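You operate a simulated robot arm through the tools that you are given. There is no shell and no other tool.

The job below is to be done with a simulated two-armed robot. You get a single attempt, and the scene is never put back.

JOB
Put the cap with the green top in well 26, then turn well 57 to the arrow.
Fine: the caps are in the purple box with the sliding lid, slide it shut again; free the orange handle to turn the blue turntable, and leave it free. Set down upright: what you pick out.

The check looks at the end state, three seconds after you hand in, the way a careful person would. Anything else that was tipped, shoved, dropped, spilled or broken makes it a failure. Lids that push on must go on centred and level and be pressed home; caps that screw on are set level and turned clockwise until they are tight.

ROBOT AND FRAMES
Two 7-joint arms with two-finger grippers on one trunk that stands fixed in place. Base frame: the origin is at the foot of the trunk, x ahead of it, y to its left, z up. Units: m, rad, N and s.
The left shoulder is at [0.06, 0.179, 1.276], the right one opposite. With the tool pointing down near the work surface each hand reaches from about 0.1 to 0.6 m from the base axis, measured 20 degrees to its own side. Payload 1.96 kg a hand.
The TCP of each hand is the grasp point between the finger pads, 0.02 m short of the fingertips. In the tool frame z runs along the fingers and y along their closing line. Largest opening 0.072 m; the body of the gripper starts 0.038 m behind the TCP.
Orientation is told as [roll, pitch, yaw] about the base's x, y, z axes, in that order, counted from this pose: with the fingers straight down and closing along the base's y, the tool's x points along the base's -x, its y along +y and its z along -z.

CONTROLS
- The arms move only by the tool send_rows. It takes "left_moves", "right_moves" or both (then of equal length, played together; a hand with none holds still); each is a list of rows, each a list of 7 numbers: the finger opening in m, from 0 to 0.072, then the shift along the base's x, y, z in units of 300 mm (1.0 is 300 mm), then the turn, a rotation vector about the base's x, y, z in units of 180 degrees (1.0 is 180 degrees). In form: [[claw, tx, ty, tz, wx, wy, wz], ...]. A call has 1 to 20 rows; each row is the pose to reach, as a shift and turn from the pose commanded when the call began. A call with a number of a shift or a turn outside -1 to 1 is refused whole. Each row takes 0.2 s and may step no farther than 0.05 m and 0.15 rad from the row before; otherwise, or with a gripper value out of range, the whole call is refused. Where a pose cannot be reached the arm comes as near as it can. A force on the tool above 90 N (or 10 N above the force at the start of the call, whichever is more), or a blocked arm, ends the call early, and 0.2 s more pass. Each finger travels about 0.153 m/s and halts on what it meets, pressing with about 33 N; the grip force reading is that of the motor and also rises with nothing between the fingers. The clock runs only during rows and for 0.2 s after the last one: add rows that repeat a pose to give the fingers time. The reply holds the time, the measured pose of the TCP, the force on the tool along the base axes, the opening and the grip force, in the units named above and with some noise, with the torque about the TCP (base axes, N m) and any sound that the robot's microphone picked up, and new pictures: "views" is both (left out), scene, wrist or none (wrist: the cameras of the hands that moved).
- Cameras (640 x 400 px; columns grow to the right, rows downward): "scene" is now at [0.015, 0.0018, 1.8217]; the picture's right is [0.01, -1.00, 0.00], its down [-0.79, -0.01, -0.61] and it looks along [0.61, 0.01, -0.79] (base axes); focal length 376 px, centre (320, 200). "left" rides on the left gripper at [0.071, -0.019, -0.082] in its tool frame; the picture's right is [0.26, 0.97, 0.00], its down [-0.67, 0.18, -0.72] and it looks along [-0.69, 0.19, 0.70] (tool axes); focal length 280 px, centre (320, 200). "right" rides on the right gripper at [0.071, 0.019, -0.082] in its tool frame; the picture's right is [-0.26, 0.97, 0.00], its down [-0.67, -0.18, -0.72] and it looks along [-0.69, -0.19, 0.70] (tool axes); focal length 280 px, centre (320, 200). There is no depth. A picture from a camera that has moved, and an enlarged one, comes with that camera's place and axes in the base frame and with its lens.
- move_column(by): slides the trunk up (or, below 0, down) by that many m; the arms and the scene camera ride with it, the base frame stays. It gives what a move gives, with no picture.
- head_to(pan, tilt): turns the head with the scene camera to pan (to the left, within 1.501 rad either way) and tilt (down, from -0.506 to 1.204), counted from straight ahead of the robot. It gives what a move gives, and a new picture of the scene camera.
- zoom(camera, box): a new picture of the part [left, top, right, bottom] of that camera's present view, enlarged. No time passes.
- job_done(): hands the job in; it is judged then, once.

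Places have to be worked out from the pictures, the camera data and where the tool is seen. Open the grippers and draw the arms clear of the work before you hand the job in, unless the task says otherwise.

The tools are called after ">>>" as name(argument=value, ...) on one line, values as JSON. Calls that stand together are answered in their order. send_rows: Moves the arms, as the interface text tells. Its arguments: {"type":"object","properties":{"left_moves":{"type":"array","items":{"type":"array","items":{"type":"number"}}},"right_moves":{"type":"array","items":{"type":"array","items":{"type":"number"}}},"views":{"type":"string","enum":["both","scene","wrist","none"]}},"required":[]} The other tools are called the same way: move_column (by) slides the trunk up or down; head_to (pan, tilt) turns the head that bears the scene camera; zoom (camera, box) takes an enlarged picture of a part of a camera's view; job_done () hands the job in.

At the start:

```text
clock: 0.0
left_position: [0.4215, 0.1558, 1.1908]
left_tcp_rot: [0.0, -0.001, 0.0]
left_contact_force: [-1.0, 1.0, 0.1]
left_torque: [0.01, 0.02, 0.01]
left_gripper_width: 0.0718
left_grasp_force: 0.0
right_position: [0.5167, -0.2348, 1.2292]
right_tcp_rot: [-0.001, 0.001, 0.0]
right_contact_force: [-0.4, -1.2, 0.6]
right_torque: [0.0, 0.02, -0.01]
right_gripper_width: 0.0724
right_grasp_force: 0.1
trunk travel left (down, up): [-0.921, 0.069]
head pan, tilt: [0.016, 0.915]
```

scene: 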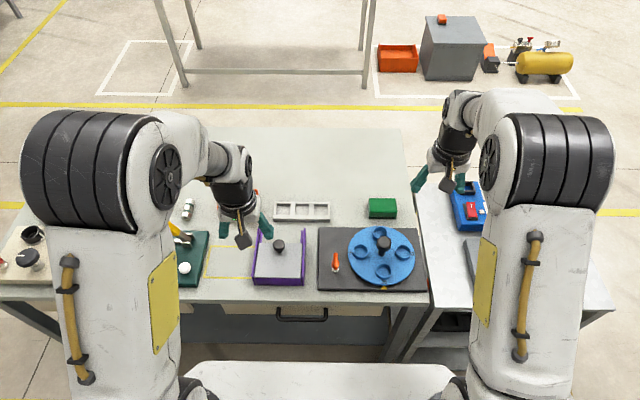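
right: 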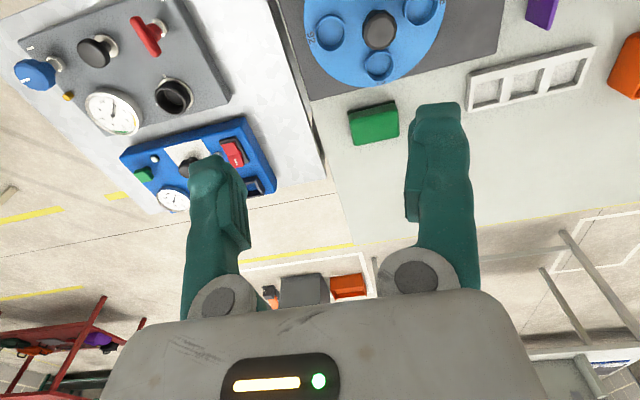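
left: 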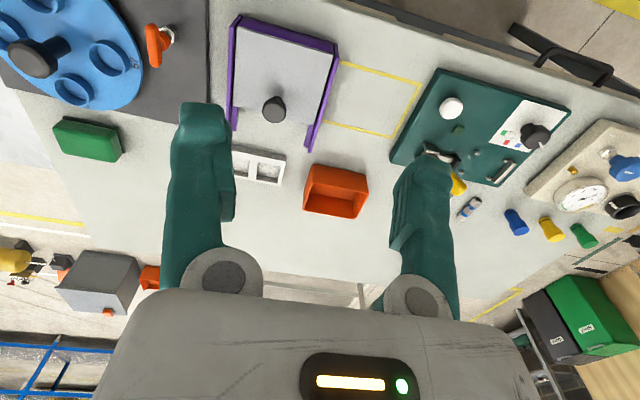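

I start by looking closer at the purple box and the turntable in the scene view.

>>> zoom(camera="scene", box=[230, 180, 440, 310])

>>> zoom(camera="left", box=[0, 0, 380, 220])

>>> zoom(camera="right", box=[270, 0, 520, 156])

```text
3.05 times, centred on (335, 245) of scene
camera zoom: at [0.015, 0.0018, 1.8217], right [0.01, -1.0, 0.0], down [-0.79, -0.01, -0.61], along [0.61, 0.01, -0.79], focal length 1146 px, centre (274, 63)
```

zoom: 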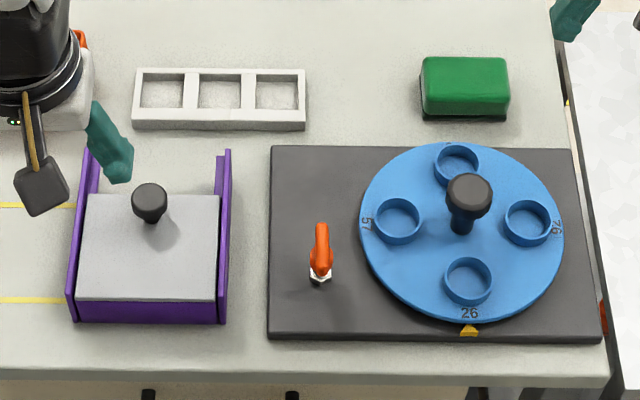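

```text
1.68 times, centred on (190, 110) of left
camera zoom: at [0.3519, 0.1349, 1.2736], right [-0.26, 0.97, 0.0], down [0.67, 0.18, 0.72], along [0.69, 0.19, -0.7], focal length 472 px, centre (539, 352)
```

zoom: 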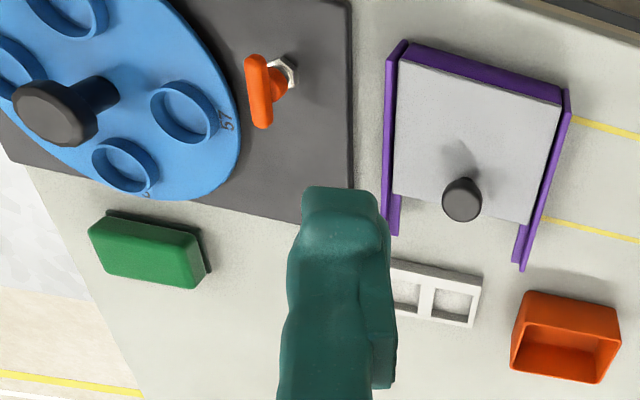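

```text
2.56 times, centred on (395, 78) of right
camera zoom: at [0.4453, -0.2154, 1.3106], right [0.26, 0.97, 0.0], down [0.67, -0.18, 0.72], along [0.69, -0.19, -0.7], focal length 718 px, centre (128, 512)
```

zoom: 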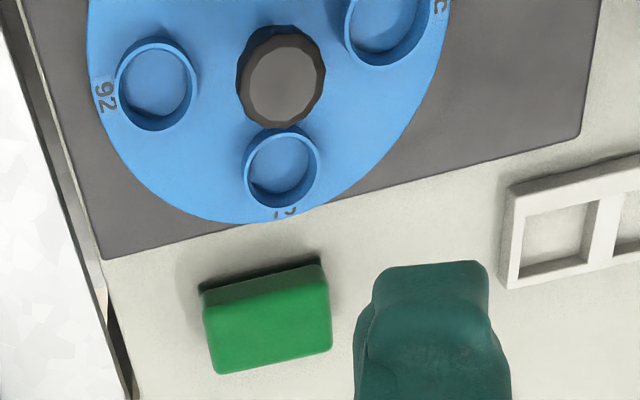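

The purple box lid knob triangulates to about (0.55, 0.125, 0.918) and the turntable hub to about (0.572, -0.169, 0.905). I zoom tighter on the numbers, the orange handle and the box.

>>> zoom(camera="scene", box=[320, 220, 420, 295])

>>> zoom(camera="left", box=[130, 10, 210, 70])

>>> zoom(camera="scene", box=[245, 225, 315, 290])

>>> head_to(pan=0.0, tilt=1.1)

```text
5.33 times, centred on (370, 258) of scene
camera zoom: at [0.015, 0.0018, 1.8217], right [0.01, -1.0, 0.0], down [-0.79, -0.01, -0.61], along [0.61, 0.01, -0.79], focal length 2006 px, centre (53, -107)
```

zoom: 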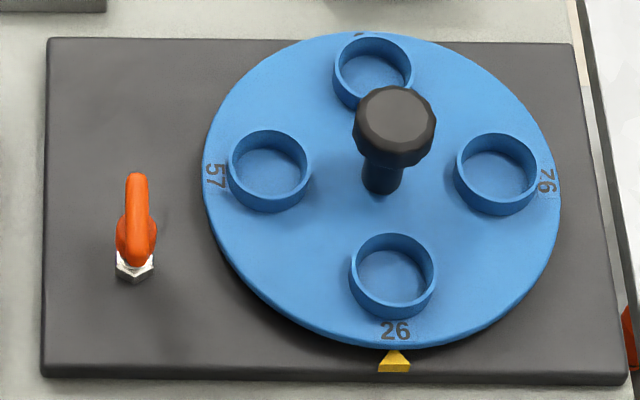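

```text
6.67 times, centred on (170, 40) of left
camera zoom: at [0.3519, 0.1349, 1.2736], right [-0.26, 0.97, 0.0], down [0.67, 0.18, 0.72], along [0.69, 0.19, -0.7], focal length 1869 px, centre (1320, 1267)
```

zoom: 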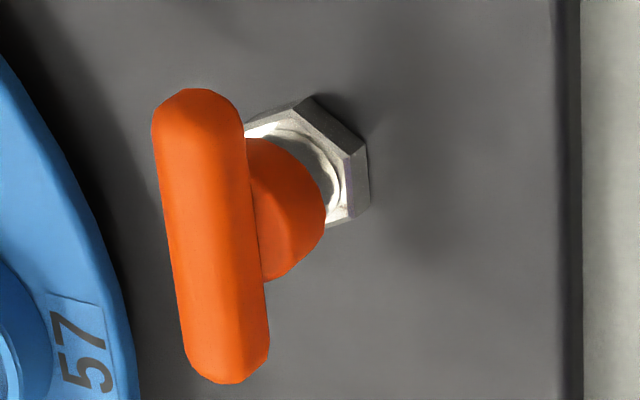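

```text
6.15 times, centred on (280, 258) of scene
camera zoom: at [0.015, 0.0018, 1.8217], right [0.01, -1.0, 0.0], down [-0.79, -0.01, -0.61], along [0.61, 0.01, -0.79], focal length 2314 px, centre (566, -154)
```

zoom: 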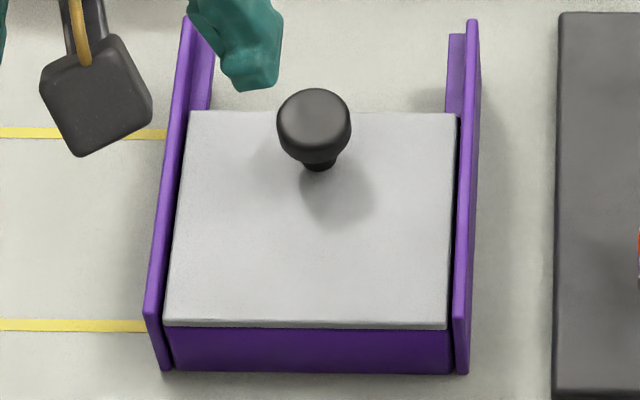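

```text
clock: 0.7
left_position: [0.4243, 0.1545, 1.1918]
left_tcp_rot: [0.001, 0.0, 0.002]
left_contact_force: [-0.6, 0.0, -0.8]
left_torque: [-0.02, 0.01, -0.02]
left_gripper_width: 0.0721
left_grasp_force: 0.0
right_position: [0.5161, -0.2352, 1.2294]
right_tcp_rot: [0.0, 0.0, 0.0]
right_contact_force: [-0.1, 0.5, 0.6]
right_torque: [0.0, 0.03, -0.01]
right_gripper_width: 0.0718
right_grasp_force: 0.0
trunk travel left (down, up): [-0.921, 0.069]
head pan, tilt: [0.0, 1.1]
camera scene: at [0.0034, 0.0007, 1.8089], right [0.0, -1.0, 0.0], down [-0.89, 0.0, -0.45], along [0.45, 0.0, -0.89], focal length 376 px, centre (320, 200)
```

scene: 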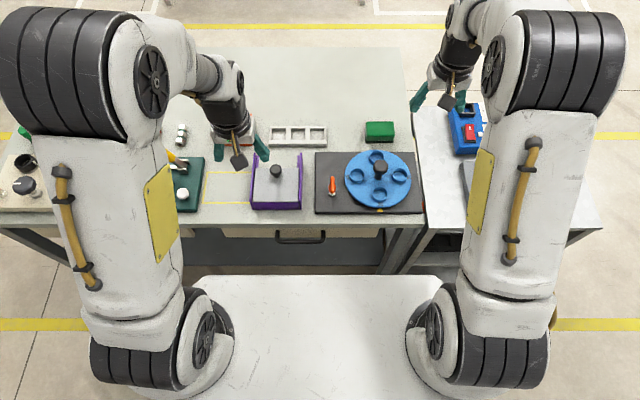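

The orange piece looks like a T-bar on a hex nut; it could be a pull pin or a quarter-turn lock. I move both hands back and lower to look at the box and turntable from closer.

>>> send_rows(left_moves=[[0.072, -0.041, -0.013, -0.078, 0, 0, 0], [0.072, -0.083, -0.027, -0.157, 0, 0, 0], [0.072, -0.124, -0.04, -0.235, 0, 0, 0], [0.072, -0.165, -0.053, -0.313, 0, 0, 0], [0.072, -0.207, -0.067, -0.392, 0, 0, 0], [0.072, -0.248, -0.08, -0.47, 0, 0, 0], [0.072, -0.248, -0.08, -0.47, 0, 0, 0]], right_moves=[[0.072, -0.092, 0.064, -0.083, 0, 0, 0], [0.072, -0.184, 0.128, -0.166, 0, 0, 0], [0.072, -0.276, 0.192, -0.249, 0, 0, 0], [0.072, -0.368, 0.255, -0.331, 0, 0, 0], [0.072, -0.46, 0.319, -0.414, 0, 0, 0], [0.072, -0.553, 0.383, -0.497, 0, 0, 0], [0.072, -0.553, 0.383, -0.497, 0, 0, 0]])

```text
clock: 2.3
left_position: [0.348, 0.1296, 1.0497]
left_tcp_rot: [0.0, 0.001, 0.001]
left_contact_force: [-0.2, 0.8, 0.6]
left_torque: [0.0, 0.0, 0.02]
left_gripper_width: 0.0719
left_grasp_force: 0.0
right_position: [0.3501, -0.1193, 1.0814]
right_tcp_rot: [0.0, -0.001, 0.0]
right_contact_force: [-0.2, -0.1, -0.3]
right_torque: [0.02, 0.0, -0.02]
right_gripper_width: 0.0719
right_grasp_force: 0.0
trunk travel left (down, up): [-0.921, 0.069]
head pan, tilt: [0.0, 1.1]
camera scene: at [0.0032, 0.0005, 1.8088], right [0.0, -1.0, 0.0], down [-0.89, 0.0, -0.45], along [0.45, 0.0, -0.89], focal length 376 px, centre (320, 200)
camera right: at [0.2786, -0.1004, 1.1627], right [0.26, 0.96, 0.0], down [0.67, -0.18, 0.72], along [0.69, -0.19, -0.7], focal length 280 px, centre (320, 200)
camera left: at [0.2765, 0.1096, 1.1322], right [-0.26, 0.96, 0.0], down [0.67, 0.18, 0.72], along [0.69, 0.19, -0.7], focal length 280 px, centre (320, 200)
```

scene: 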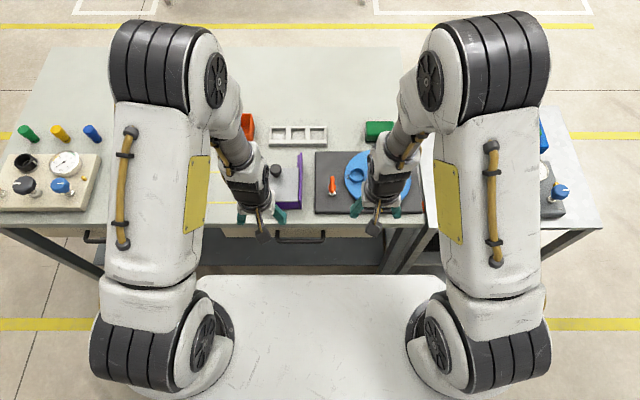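
right: 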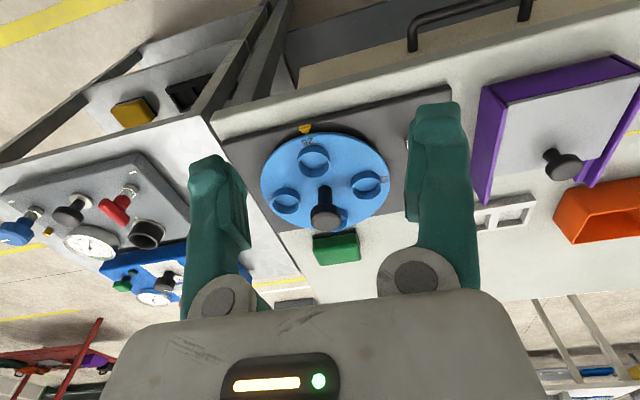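
left: 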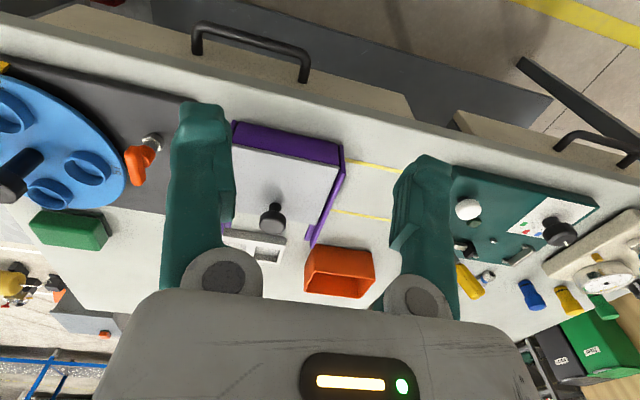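

I zoom the left wrist view onto the box and the orange handle for precise measurement.

>>> zoom(camera="left", box=[200, 100, 380, 270])

>>> zoom(camera="left", box=[60, 110, 190, 220])

>>> zoom(camera="right", box=[440, 40, 640, 220])

>>> zoom(camera="right", box=[240, 110, 420, 270])

>>> zoom(camera="scene", box=[240, 140, 340, 220])

```text
2.35 times, centred on (290, 185) of left
camera zoom: at [0.2765, 0.1096, 1.1322], right [-0.26, 0.96, 0.0], down [0.67, 0.18, 0.72], along [0.69, 0.19, -0.7], focal length 660 px, centre (391, 235)
```

zoom: 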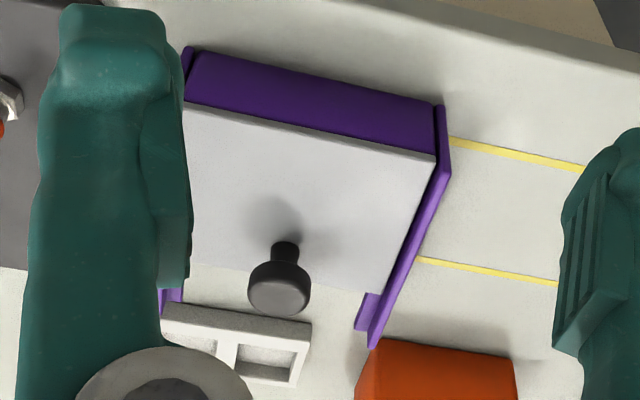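

```text
3.64 times, centred on (125, 165) of left
camera zoom: at [0.2765, 0.1096, 1.1322], right [-0.26, 0.96, 0.0], down [0.67, 0.18, 0.72], along [0.69, 0.19, -0.7], focal length 1020 px, centre (1029, 327)
```

zoom: 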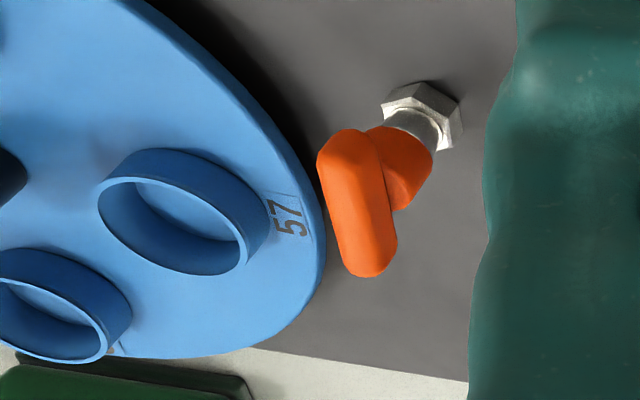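

```text
2.22 times, centred on (540, 130) of right
camera zoom: at [0.2786, -0.1004, 1.1627], right [0.26, 0.96, 0.0], down [0.67, -0.18, 0.72], along [0.69, -0.19, -0.7], focal length 623 px, centre (-169, 356)
```

zoom: 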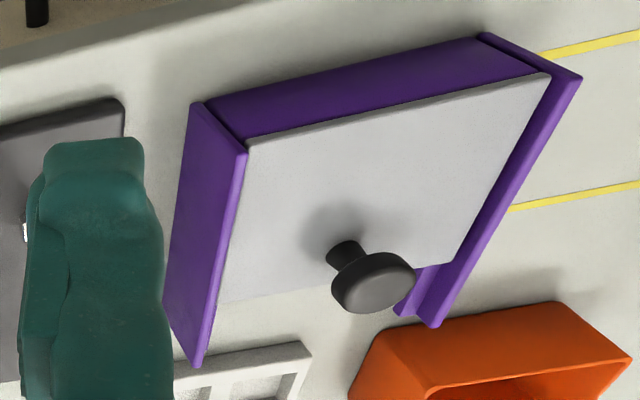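

```text
2.50 times, centred on (330, 190) of right
camera zoom: at [0.2786, -0.1004, 1.1627], right [0.26, 0.96, 0.0], down [0.67, -0.18, 0.72], along [0.69, -0.19, -0.7], focal length 701 px, centre (295, 225)
```

zoom: 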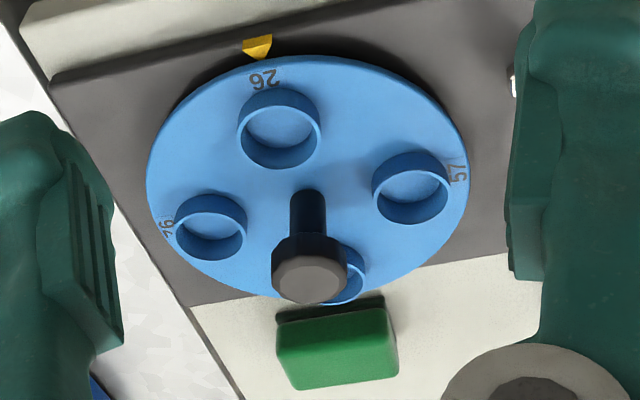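

```text
5.00 times, centred on (290, 180) of scene
camera zoom: at [0.0032, 0.0005, 1.8088], right [0.0, -1.0, 0.0], down [-0.89, 0.0, -0.45], along [0.45, 0.0, -0.89], focal length 1880 px, centre (470, 300)
```

zoom: 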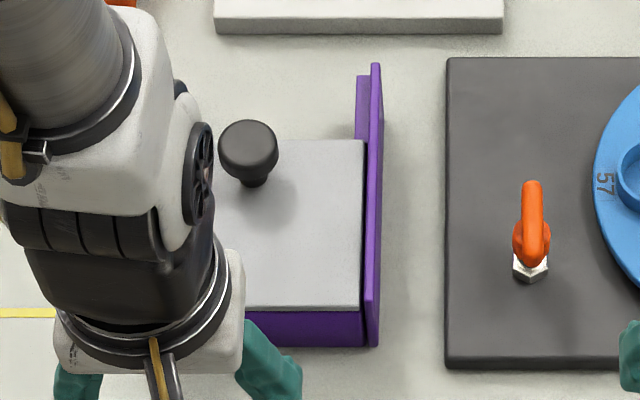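

The handle is a T-bar about 45 mm long along x, centred near (0.52, -0.035), top at z≈0.885, on a stem rising from a nut at z≈0.83. I bring the right hand above it, fingers closing along y.

>>> send_rows(right_moves=[[0.06, 0.113, 0.056, -0.083, 0, 0, 0], [0.06, 0.226, 0.112, -0.166, 0, 0, 0], [0.06, 0.34, 0.168, -0.25, 0, 0, 0], [0.06, 0.453, 0.224, -0.333, 0, 0, 0], [0.05, 0.566, 0.28, -0.415, 0, 0, 0], [0.05, 0.566, 0.28, -0.415, 0, 0, 0]])

>>> zoom(camera="scene", box=[280, 120, 400, 220])

>>> zoom(camera="left", box=[0, 50, 200, 220])

```text
clock: 3.7
left_position: [0.3473, 0.1292, 1.0504]
left_tcp_rot: [0.0, -0.001, -0.001]
left_contact_force: [-0.7, -0.6, 0.7]
left_torque: [0.0, 0.0, 0.01]
left_gripper_width: 0.0719
left_grasp_force: 0.0
right_position: [0.5174, -0.0373, 0.9541]
right_tcp_rot: [-0.001, 0.0, 0.0]
right_contact_force: [1.1, -0.1, 0.2]
right_torque: [0.03, 0.0, -0.01]
right_gripper_width: 0.0499
right_grasp_force: 0.0
trunk travel left (down, up): [-0.921, 0.069]
head pan, tilt: [0.0, 1.1]
camera scene: at [0.0022, 0.0004, 1.8088], right [0.0, -1.0, 0.0], down [-0.89, 0.0, -0.45], along [0.45, 0.0, -0.89], focal length 376 px, centre (320, 200)
camera right: at [0.447, -0.0184, 1.0371], right [0.26, 0.97, 0.0], down [0.67, -0.18, 0.72], along [0.69, -0.19, -0.7], focal length 280 px, centre (320, 200)
```

scene: 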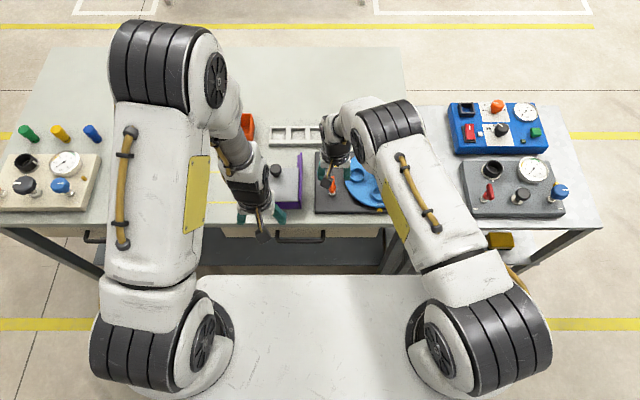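
right: 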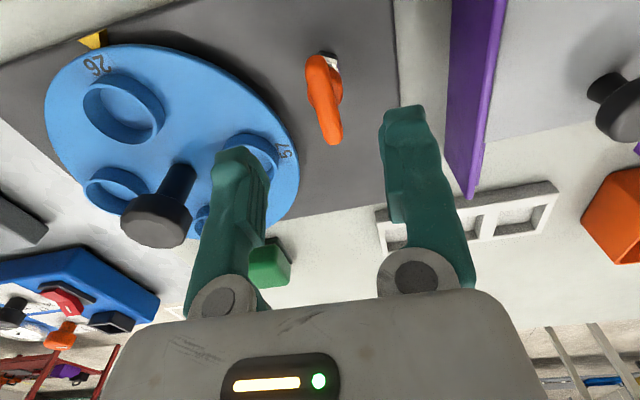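

```text
4.00 times, centred on (340, 170) of scene
camera zoom: at [0.0022, 0.0004, 1.8088], right [0.0, -1.0, 0.0], down [-0.89, 0.0, -0.45], along [0.45, 0.0, -0.89], focal length 1504 px, centre (240, 320)
```

zoom: 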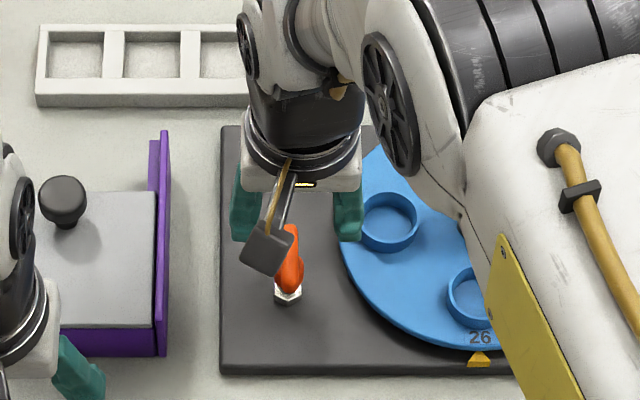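

```text
2.35 times, centred on (100, 135) of left
camera zoom: at [0.2761, 0.1096, 1.1326], right [-0.26, 0.97, 0.0], down [0.67, 0.18, 0.72], along [0.69, 0.19, -0.7], focal length 660 px, centre (838, 353)
```

zoom: 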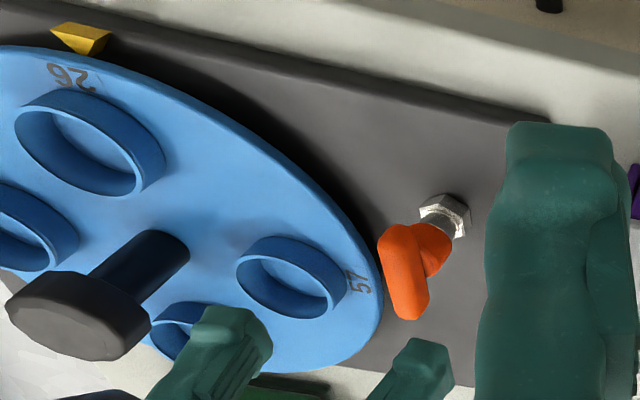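

Right wrist view puts the bar from about (0.498,-0.034) to (0.549,-0.037), so the hand is well centred. I lower to z≈0.88 and close gently onto the bar.

>>> send_rows(right_moves=[[0.05, 0.008, 0.003, -0.085, 0, 0, 0], [0.05, 0.008, 0.003, -0.17, 0, 0, 0], [0.05, 0.008, 0.003, -0.245, 0, 0, 0], [0.05, 0.008, 0.003, -0.245, 0, 0, 0]])

>>> zoom(camera="left", box=[60, 80, 200, 220])

```text
clock: 4.7
left_position: [0.3483, 0.1304, 1.049]
left_tcp_rot: [-0.001, 0.0, 0.0]
left_contact_force: [-0.2, -0.1, -0.2]
left_torque: [0.0, 0.04, 0.01]
left_gripper_width: 0.0719
left_grasp_force: 0.1
right_position: [0.5233, -0.0349, 0.8813]
right_tcp_rot: [0.001, -0.001, 0.001]
right_contact_force: [0.4, 0.3, 0.2]
right_torque: [-0.04, -0.03, 0.01]
right_gripper_width: 0.0501
right_grasp_force: 0.0
trunk travel left (down, up): [-0.921, 0.069]
head pan, tilt: [0.0, 1.1]
camera scene: at [0.0036, 0.0008, 1.8088], right [0.0, -1.0, 0.0], down [-0.89, 0.0, -0.45], along [0.45, 0.0, -0.89], focal length 376 px, centre (320, 200)
camera right: at [0.4522, -0.0158, 0.9631], right [0.26, 0.96, 0.0], down [0.67, -0.18, 0.72], along [0.69, -0.19, -0.7], focal length 280 px, centre (320, 200)
```

scene: 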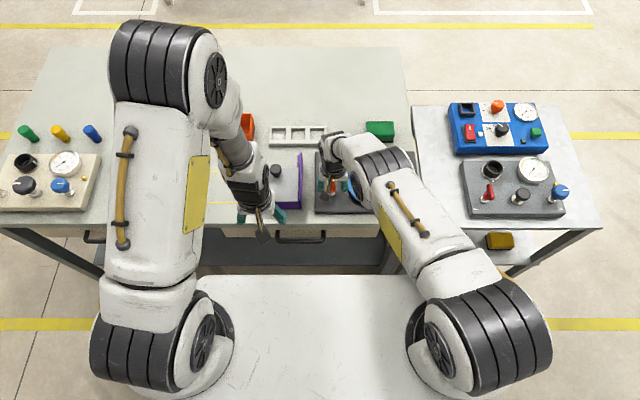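
right: 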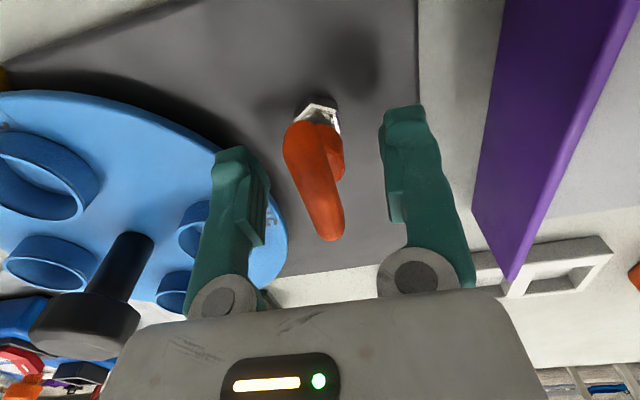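

```text
2.86 times, centred on (130, 150) of left
camera zoom: at [0.277, 0.1098, 1.1323], right [-0.26, 0.97, 0.0], down [0.67, 0.18, 0.72], along [0.69, 0.19, -0.7], focal length 801 px, centre (863, 343)
```

zoom: 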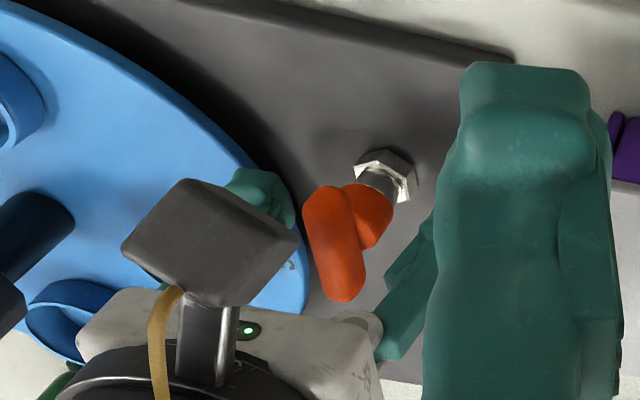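

The bar sits between the pads. I close the fingers onto it.

>>> send_rows(right_moves=[[0.03, 0, 0, 0, 0, 0, 0], [0.01, 0, 0, 0, 0, 0, 0], [0.0, 0, 0, 0, 0, 0, 0], [0.0, 0, 0, 0, 0, 0, 0]], views="wrist")

```text
clock: 5.7
left_position: [0.3468, 0.1309, 1.0503]
left_tcp_rot: [0.001, 0.001, 0.0]
left_contact_force: [-0.2, 0.8, -0.6]
left_torque: [0.0, -0.02, -0.02]
left_gripper_width: 0.0719
left_grasp_force: 0.1
right_position: [0.5229, -0.035, 0.8829]
right_tcp_rot: [0.001, 0.001, 0.0]
right_contact_force: [-0.7, -0.5, -2.2]
right_torque: [0.02, -0.06, 0.04]
right_gripper_width: 0.0204
right_grasp_force: 39.8
trunk travel left (down, up): [-0.921, 0.069]
head pan, tilt: [0.0, 1.1]
camera right: at [0.4521, -0.0159, 0.9632], right [0.26, 0.97, 0.0], down [0.67, -0.18, 0.71], along [0.69, -0.19, -0.7], focal length 280 px, centre (320, 200)
```

right: 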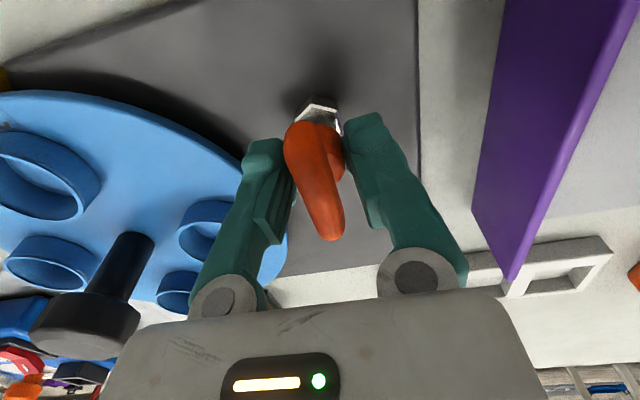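

Gripped at 20 mm wide. I try a gentle lift of a few mm to see if it is a pull pin.

>>> send_rows(right_moves=[[0.0, 0, 0, 0.007, 0, 0, 0], [0.0, 0, 0, 0.014, 0, 0, 0], [0.0, 0, 0, 0.014, 0, 0, 0]], views="wrist")

```text
clock: 6.5
left_position: [0.3508, 0.1297, 1.0495]
left_tcp_rot: [-0.001, 0.003, 0.0]
left_contact_force: [0.2, -0.3, -0.6]
left_torque: [0.01, 0.0, 0.02]
left_gripper_width: 0.0718
left_grasp_force: 0.1
right_position: [0.5233, -0.0348, 0.8844]
right_tcp_rot: [-0.001, 0.005, -0.001]
right_contact_force: [-4.6, 0.8, -27.4]
right_torque: [0.02, -0.17, 0.02]
right_gripper_width: 0.0208
right_grasp_force: 40.2
trunk travel left (down, up): [-0.921, 0.069]
head pan, tilt: [0.0, 1.1]
camera right: at [0.4527, -0.0159, 0.9662], right [0.26, 0.97, 0.0], down [0.68, -0.18, 0.71], along [0.69, -0.19, -0.7], focal length 280 px, centre (320, 200)
```

right: 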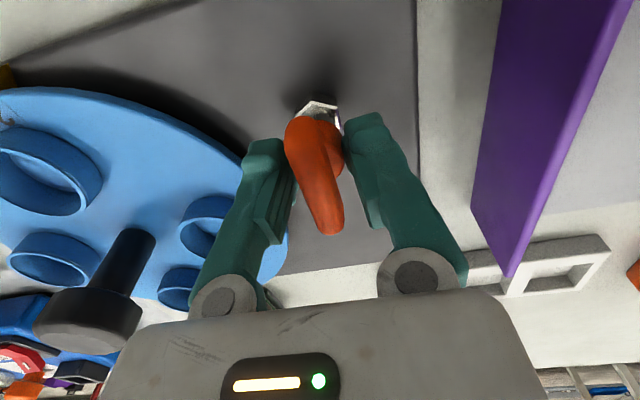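

Force rose to 27 N down; the hand camera moved up ~3 mm with the bar still fixed in the grip. I lift a bit more in small steps.

>>> send_rows(right_moves=[[0.0, 0, 0, 0.006, 0, 0, 0], [0.0, 0, 0, 0.012, 0, 0, 0], [0.0, 0, 0, 0.018, 0, 0, 0], [0.0, 0, 0, 0.018, 0, 0, 0]], views="wrist")

>>> zoom(camera="left", box=[60, 80, 200, 220])

```text
clock: 7.5
left_position: [0.3477, 0.1293, 1.0515]
left_tcp_rot: [0.001, 0.001, -0.001]
left_contact_force: [0.4, 0.7, 0.0]
left_torque: [-0.01, 0.02, -0.01]
left_gripper_width: 0.0719
left_grasp_force: 0.0
right_position: [0.5258, -0.0351, 0.8969]
right_tcp_rot: [0.001, -0.009, 0.0]
right_contact_force: [7.2, -2.2, 15.4]
right_torque: [-0.09, 0.17, -0.01]
right_gripper_width: 0.0117
right_grasp_force: 39.0
trunk travel left (down, up): [-0.921, 0.069]
head pan, tilt: [0.0, 1.1]
camera right: at [0.4537, -0.0161, 0.9765], right [0.26, 0.96, 0.0], down [0.67, -0.18, 0.72], along [0.7, -0.19, -0.69], focal length 280 px, centre (320, 200)
```

right: 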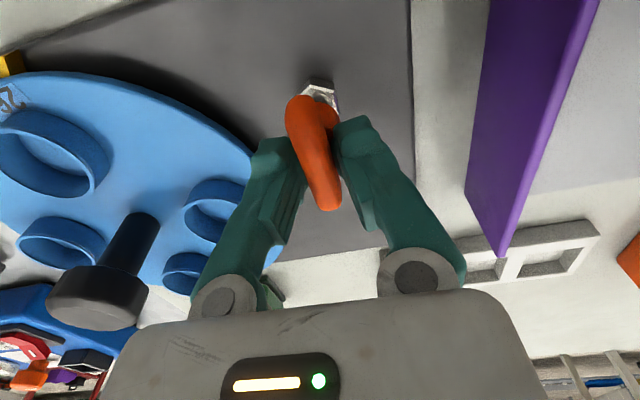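

```text
2.86 times, centred on (130, 150) of left
camera zoom: at [0.2763, 0.1096, 1.1333], right [-0.26, 0.97, 0.0], down [0.67, 0.18, 0.72], along [0.69, 0.19, -0.7], focal length 801 px, centre (863, 343)
```

zoom: 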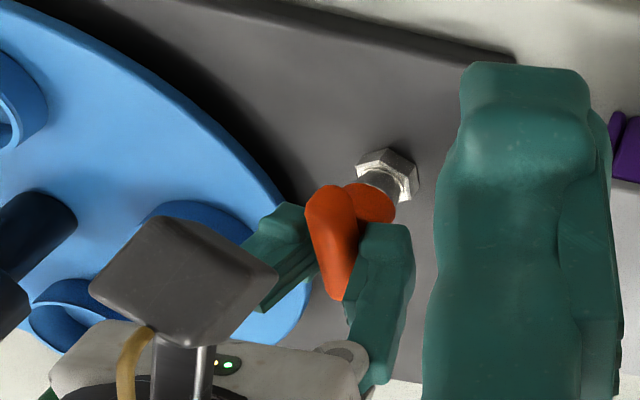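

The pads slipped from the 20 mm boss up onto the 12 mm bar; the handle itself did not rise. So I test a quarter-turn instead: relax upward 3 mm and turn slightly counter-clockwise.

>>> send_rows(right_moves=[[0.0, 0, 0, 0.01, 0, 0, 0], [0.0, 0, 0, 0.01, 0, 0, 0.03], [0.0, 0, 0, 0.01, 0, 0, 0.06], [0.0, 0, 0, 0.01, 0, 0, 0.09], [0.0, 0, 0, 0.01, 0, 0, 0.09]], views="wrist")

>>> zoom(camera="left", box=[60, 80, 200, 220])

```text
clock: 8.7
left_position: [0.3476, 0.131, 1.051]
left_tcp_rot: [-0.001, -0.002, 0.0]
left_contact_force: [-0.5, -1.1, 0.0]
left_torque: [-0.03, 0.0, -0.02]
left_gripper_width: 0.0718
left_grasp_force: 0.1
right_position: [0.5235, -0.0357, 0.8967]
right_tcp_rot: [0.002, -0.004, 0.283]
right_contact_force: [17.8, -3.4, 30.9]
right_torque: [0.03, -0.09, -0.83]
right_gripper_width: 0.0148
right_grasp_force: 40.0
trunk travel left (down, up): [-0.921, 0.069]
head pan, tilt: [0.0, 1.1]
camera right: at [0.4497, -0.0366, 0.9771], right [-0.02, 1.0, 0.0], down [0.7, 0.01, 0.72], along [0.72, 0.01, -0.7], focal length 280 px, centre (320, 200)
```

right: 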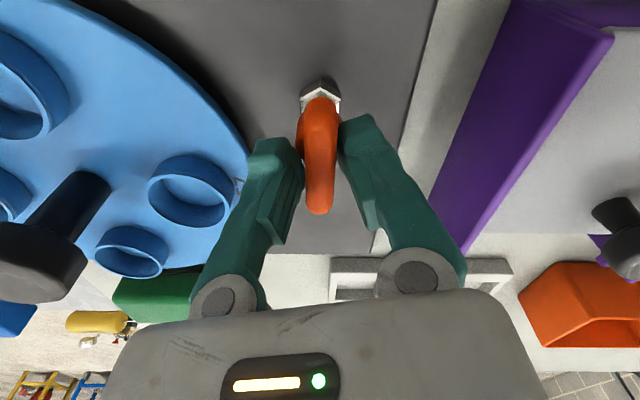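

```text
2.86 times, centred on (130, 150) of left
camera zoom: at [0.2767, 0.1095, 1.1327], right [-0.26, 0.97, 0.0], down [0.67, 0.18, 0.72], along [0.69, 0.19, -0.7], focal length 801 px, centre (863, 343)
```

zoom: 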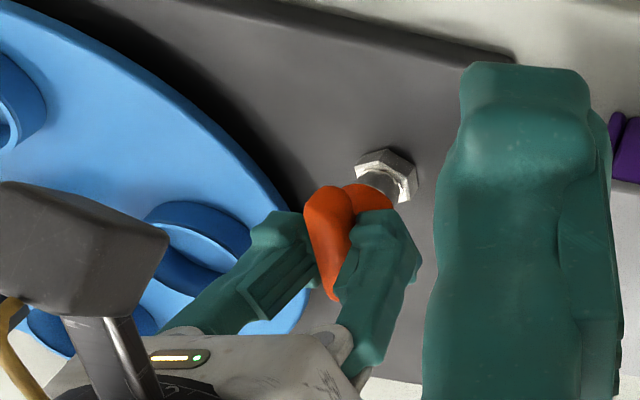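

Counter-clockwise meets a stop (−0.83 N m, pads being wedged open). I return and try clockwise.

>>> send_rows(right_moves=[[0.0, 0, 0, 0, 0, 0, -0.03], [0.0, 0, 0, 0, 0, 0, -0.06], [0.0, 0, 0, 0, 0, 0, -0.09], [0.0, 0, 0, 0, 0, 0, -0.12], [0.0, 0, 0, 0, 0, 0, -0.15], [0.0, 0, 0, 0, 0, 0, -0.18], [0.0, 0, 0, 0, 0, 0, -0.18]], views="wrist")

>>> zoom(camera="left", box=[60, 80, 200, 220])

```text
clock: 10.3
left_position: [0.3465, 0.1278, 1.0508]
left_tcp_rot: [0.002, -0.002, -0.001]
left_contact_force: [0.4, -0.2, -0.1]
left_torque: [0.0, 0.02, 0.02]
left_gripper_width: 0.0718
left_grasp_force: 0.0
right_position: [0.5218, -0.0354, 0.8959]
right_tcp_rot: [0.003, -0.003, -0.284]
right_contact_force: [17.0, -13.8, 33.8]
right_torque: [-0.03, -0.38, -0.09]
right_gripper_width: 0.0127
right_grasp_force: 39.4
trunk travel left (down, up): [-0.921, 0.069]
head pan, tilt: [0.0, 1.1]
camera right: at [0.4593, 0.0022, 0.977], right [0.52, 0.85, 0.0], down [0.59, -0.37, 0.72], along [0.61, -0.37, -0.7], focal length 280 px, centre (320, 200)
```

right: 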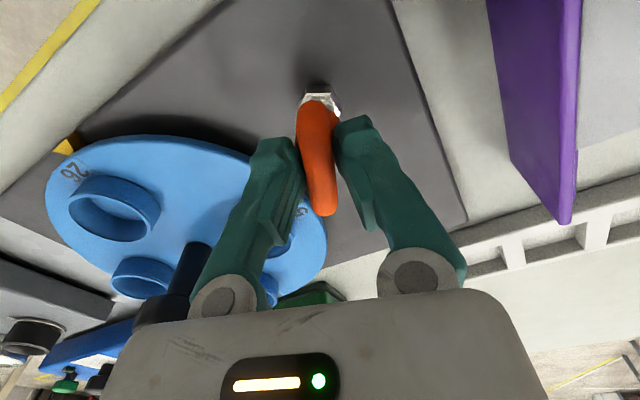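

```text
2.86 times, centred on (130, 150) of left
camera zoom: at [0.2758, 0.1079, 1.1329], right [-0.26, 0.97, 0.0], down [0.67, 0.18, 0.72], along [0.69, 0.19, -0.7], focal length 801 px, centre (863, 343)
```

zoom: 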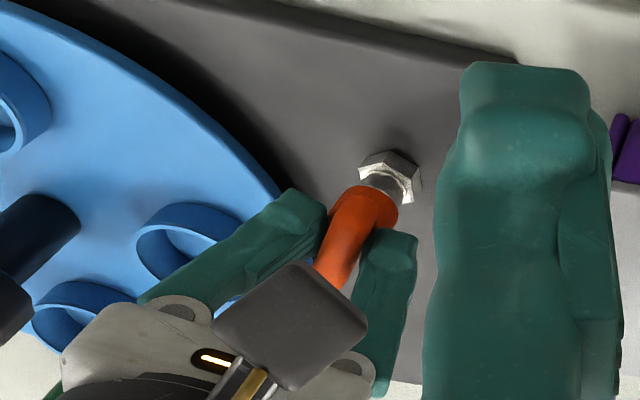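

Clockwise it turns freely (bar followed ~16°). I keep turning clockwise toward 90°, easing up 2 mm.

>>> send_rows(right_moves=[[0.0, 0, 0, 0.007, 0, 0, -0.04], [0.0, 0, 0, 0.007, 0, 0, -0.08], [0.0, 0, 0, 0.007, 0, 0, -0.12], [0.0, 0, 0, 0.007, 0, 0, -0.16], [0.0, 0, 0, 0.007, 0, 0, -0.2], [0.0, 0, 0, 0.007, 0, 0, -0.24], [0.0, 0, 0, 0.007, 0, 0, -0.28], [0.0, 0, 0, 0.007, 0, 0, -0.32], [0.0, 0, 0, 0.007, 0, 0, -0.36], [0.0, 0, 0, 0.007, 0, 0, -0.36]], views="wrist")

>>> zoom(camera="left", box=[60, 80, 200, 220])

```text
clock: 12.5
left_position: [0.3474, 0.1291, 1.0504]
left_tcp_rot: [0.001, -0.001, 0.0]
left_contact_force: [-0.3, 0.4, -0.2]
left_torque: [0.02, 0.04, 0.03]
left_gripper_width: 0.072
left_grasp_force: 0.0
right_position: [0.5205, -0.0358, 0.8961]
right_tcp_rot: [-0.002, 0.0, -1.415]
right_contact_force: [-4.4, -8.7, -0.5]
right_torque: [0.15, 0.04, -0.05]
right_gripper_width: 0.0113
right_grasp_force: 38.4
trunk travel left (down, up): [-0.921, 0.069]
head pan, tilt: [0.0, 1.1]
camera right: at [0.5288, 0.0366, 0.9775], right [0.99, -0.11, 0.0], down [-0.08, -0.69, 0.72], along [-0.08, -0.71, -0.7], focal length 280 px, centre (320, 200)
```

right: 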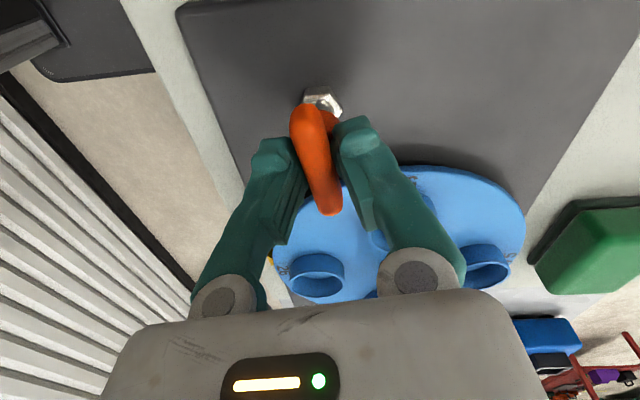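

```text
2.86 times, centred on (130, 150) of left
camera zoom: at [0.2763, 0.1087, 1.1325], right [-0.26, 0.97, 0.0], down [0.67, 0.18, 0.72], along [0.69, 0.19, -0.7], focal length 801 px, centre (863, 343)
```

zoom: 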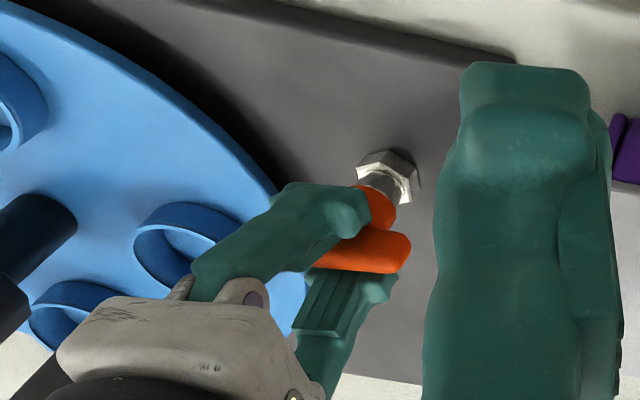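

The bar is now about 81° round. I continue in small steps to find the stop.

>>> send_rows(right_moves=[[0.0, 0, 0, 0, 0, 0, -0.03], [0.0, 0, 0, 0, 0, 0, -0.06], [0.0, 0, 0, 0, 0, 0, -0.06]], views="wrist")

>>> zoom(camera="left", box=[60, 80, 200, 220])

```text
clock: 13.3
left_position: [0.3474, 0.1279, 1.0507]
left_tcp_rot: [0.001, 0.0, 0.0]
left_contact_force: [-0.1, 0.4, 0.8]
left_torque: [-0.01, 0.0, -0.02]
left_gripper_width: 0.0718
left_grasp_force: 0.1
right_position: [0.5206, -0.0355, 0.8955]
right_tcp_rot: [-0.001, -0.002, -1.605]
right_contact_force: [-11.8, -9.6, -10.2]
right_torque: [-0.37, 0.14, 0.3]
right_gripper_width: 0.0114
right_grasp_force: 38.7
trunk travel left (down, up): [-0.921, 0.069]
head pan, tilt: [0.0, 1.1]
camera right: at [0.5421, 0.0342, 0.9775], right [0.96, -0.29, 0.0], down [-0.2, -0.67, 0.72], along [-0.21, -0.68, -0.7], focal length 280 px, centre (320, 200)
```

right: 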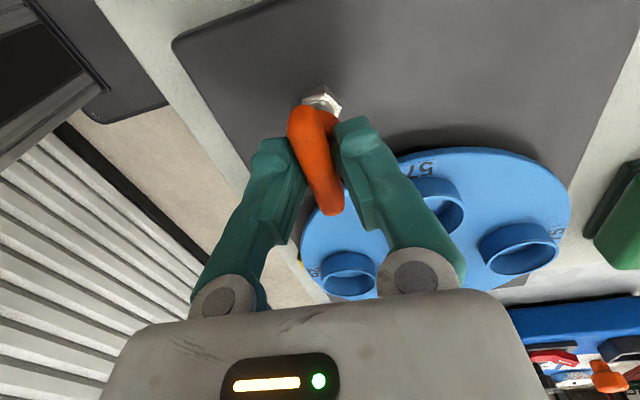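

```text
2.86 times, centred on (130, 150) of left
camera zoom: at [0.276, 0.1083, 1.1326], right [-0.26, 0.97, 0.0], down [0.67, 0.18, 0.72], along [0.69, 0.19, -0.7], focal length 801 px, centre (863, 343)
```

zoom: 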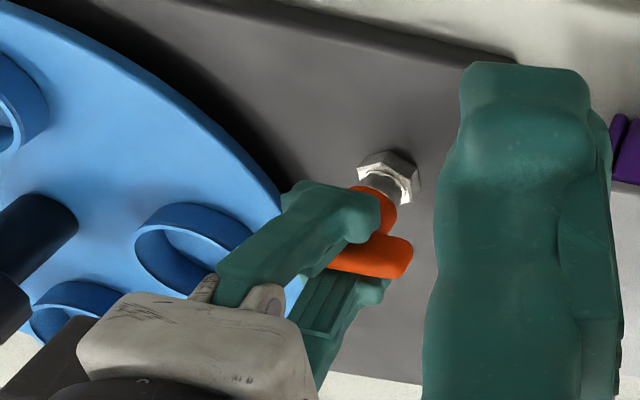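

Torque is starting (+0.3 N m) at about 92°. One more small step confirms the end stop.

>>> send_rows(right_moves=[[0.0, 0, 0, 0, 0, 0, -0.03], [0.0, 0, 0, 0, 0, 0, -0.05], [0.0, 0, 0, 0, 0, 0, -0.05]], views="wrist")

>>> zoom(camera="left", box=[60, 80, 200, 220])

```text
clock: 14.1
left_position: [0.3468, 0.1281, 1.0508]
left_tcp_rot: [0.002, -0.002, -0.001]
left_contact_force: [-0.1, 0.7, 0.0]
left_torque: [0.0, 0.01, 0.03]
left_gripper_width: 0.0719
left_grasp_force: 0.1
right_position: [0.52, -0.036, 0.8975]
right_tcp_rot: [-0.002, 0.001, -1.759]
right_contact_force: [-21.7, -7.9, -16.4]
right_torque: [-0.06, 0.25, 0.59]
right_gripper_width: 0.0133
right_grasp_force: 39.9
trunk travel left (down, up): [-0.921, 0.069]
head pan, tilt: [0.0, 1.1]
camera right: at [0.5528, 0.0304, 0.9782], right [0.9, -0.44, 0.0], down [-0.31, -0.63, 0.72], along [-0.32, -0.64, -0.7], focal length 280 px, centre (320, 200)
```

right: 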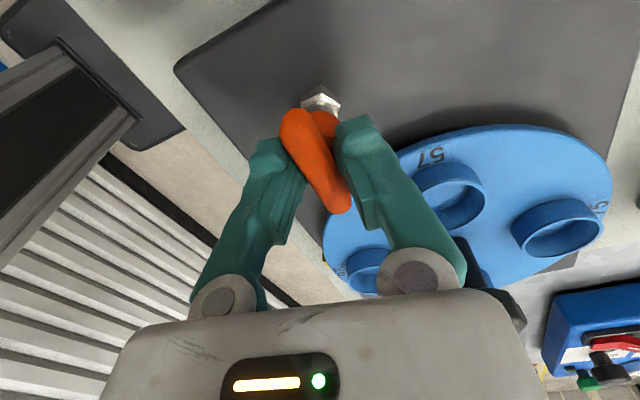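

```text
2.86 times, centred on (130, 150) of left
camera zoom: at [0.2751, 0.1087, 1.1328], right [-0.26, 0.97, 0.0], down [0.67, 0.18, 0.72], along [0.69, 0.19, -0.7], focal length 801 px, centre (863, 343)
```

zoom: 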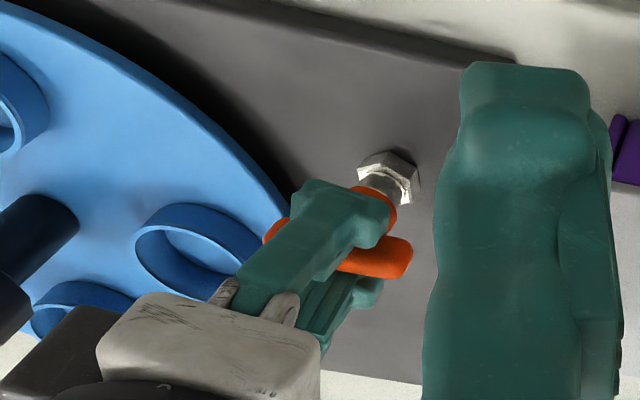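

A firm stop at about 90°: handle is quarter-turned. I back off the twist, open, lift, and unwind the wrist.

>>> send_rows(right_moves=[[0.0, 0, 0, 0, 0, 0, 0.04], [0.03, 0, 0, 0, 0, 0, 0.05], [0.05, 0, 0, 0, 0, 0, 0.05], [0.05, 0, 0, 0.1, 0, 0, 0.05], [0.05, 0, 0, 0.2, 0, 0, 0.05], [0.05, 0, 0, 0.3, 0, 0, 0.09], [0.05, 0, 0, 0.3, 0, 0, 0.13], [0.05, 0, 0, 0.3, 0, 0, 0.17], [0.05, 0, 0, 0.3, 0, 0, 0.21], [0.05, 0, 0, 0.3, 0, 0, 0.25], [0.05, 0, 0, 0.3, 0, 0, 0.29], [0.05, 0, 0, 0.3, 0, 0, 0.33], [0.05, 0, 0, 0.3, 0, 0, 0.37], [0.05, 0, 0, 0.3, 0, 0, 0.41], [0.05, 0, 0, 0.3, 0, 0, 0.45], [0.05, 0, 0, 0.3, 0, 0, 0.49], [0.05, 0, 0, 0.3, 0, 0, 0.53], [0.05, 0, 0, 0.3, 0, 0, 0.56], [0.05, 0, 0, 0.3, 0, 0, 0.56]])

>>> zoom(camera="left", box=[0, 50, 200, 220])

```text
clock: 18.1
left_position: [0.348, 0.1293, 1.0517]
left_tcp_rot: [0.001, 0.0, -0.001]
left_contact_force: [-0.5, -0.2, -0.1]
left_torque: [-0.04, 0.0, -0.03]
left_gripper_width: 0.0718
left_grasp_force: 0.0
right_position: [0.5223, -0.0347, 0.9868]
right_tcp_rot: [-0.001, -0.001, 0.001]
right_contact_force: [-0.3, 0.0, -0.2]
right_torque: [-0.01, -0.02, 0.02]
right_gripper_width: 0.05
right_grasp_force: 0.1
trunk travel left (down, up): [-0.921, 0.069]
head pan, tilt: [0.0, 1.1]
camera scene: at [0.0034, 0.0007, 1.8088], right [0.0, -1.0, 0.0], down [-0.89, 0.0, -0.45], along [0.45, 0.0, -0.89], focal length 376 px, centre (320, 200)
camera right: at [0.4513, -0.0155, 1.0678], right [0.26, 0.97, 0.0], down [0.67, -0.18, 0.72], along [0.69, -0.19, -0.7], focal length 280 px, centre (320, 200)
```

scene: 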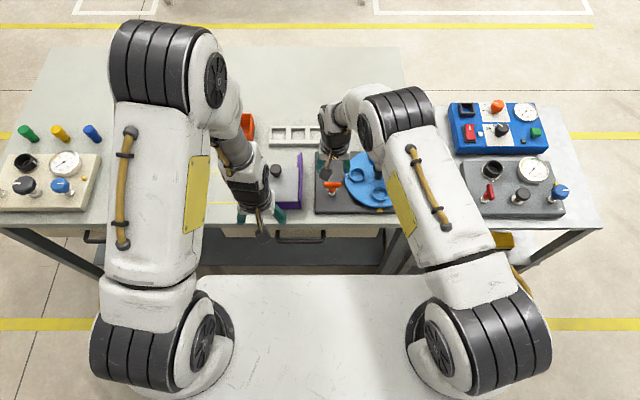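
right: 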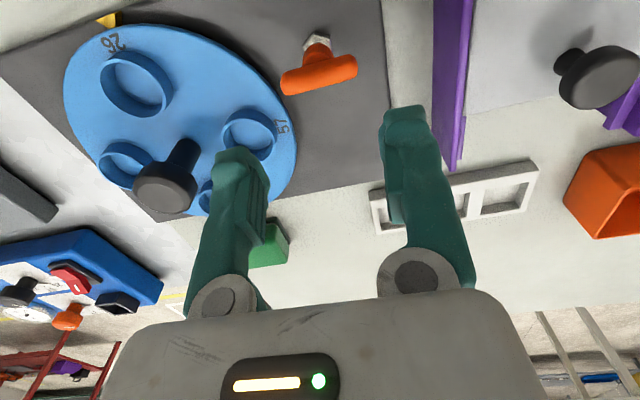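

```text
2.35 times, centred on (100, 135) of left
camera zoom: at [0.2769, 0.1098, 1.1324], right [-0.26, 0.97, 0.0], down [0.67, 0.18, 0.72], along [0.69, 0.19, -0.7], focal length 660 px, centre (838, 353)
```

zoom: 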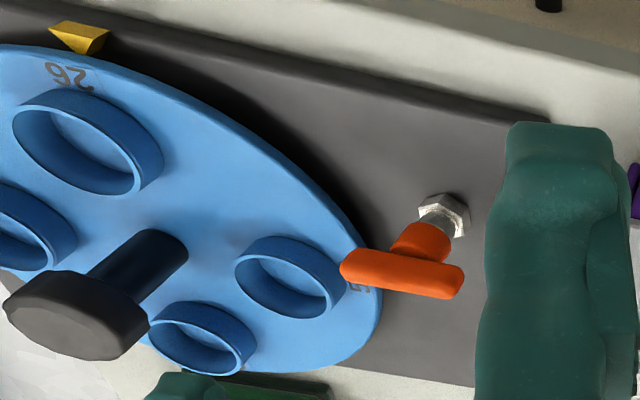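

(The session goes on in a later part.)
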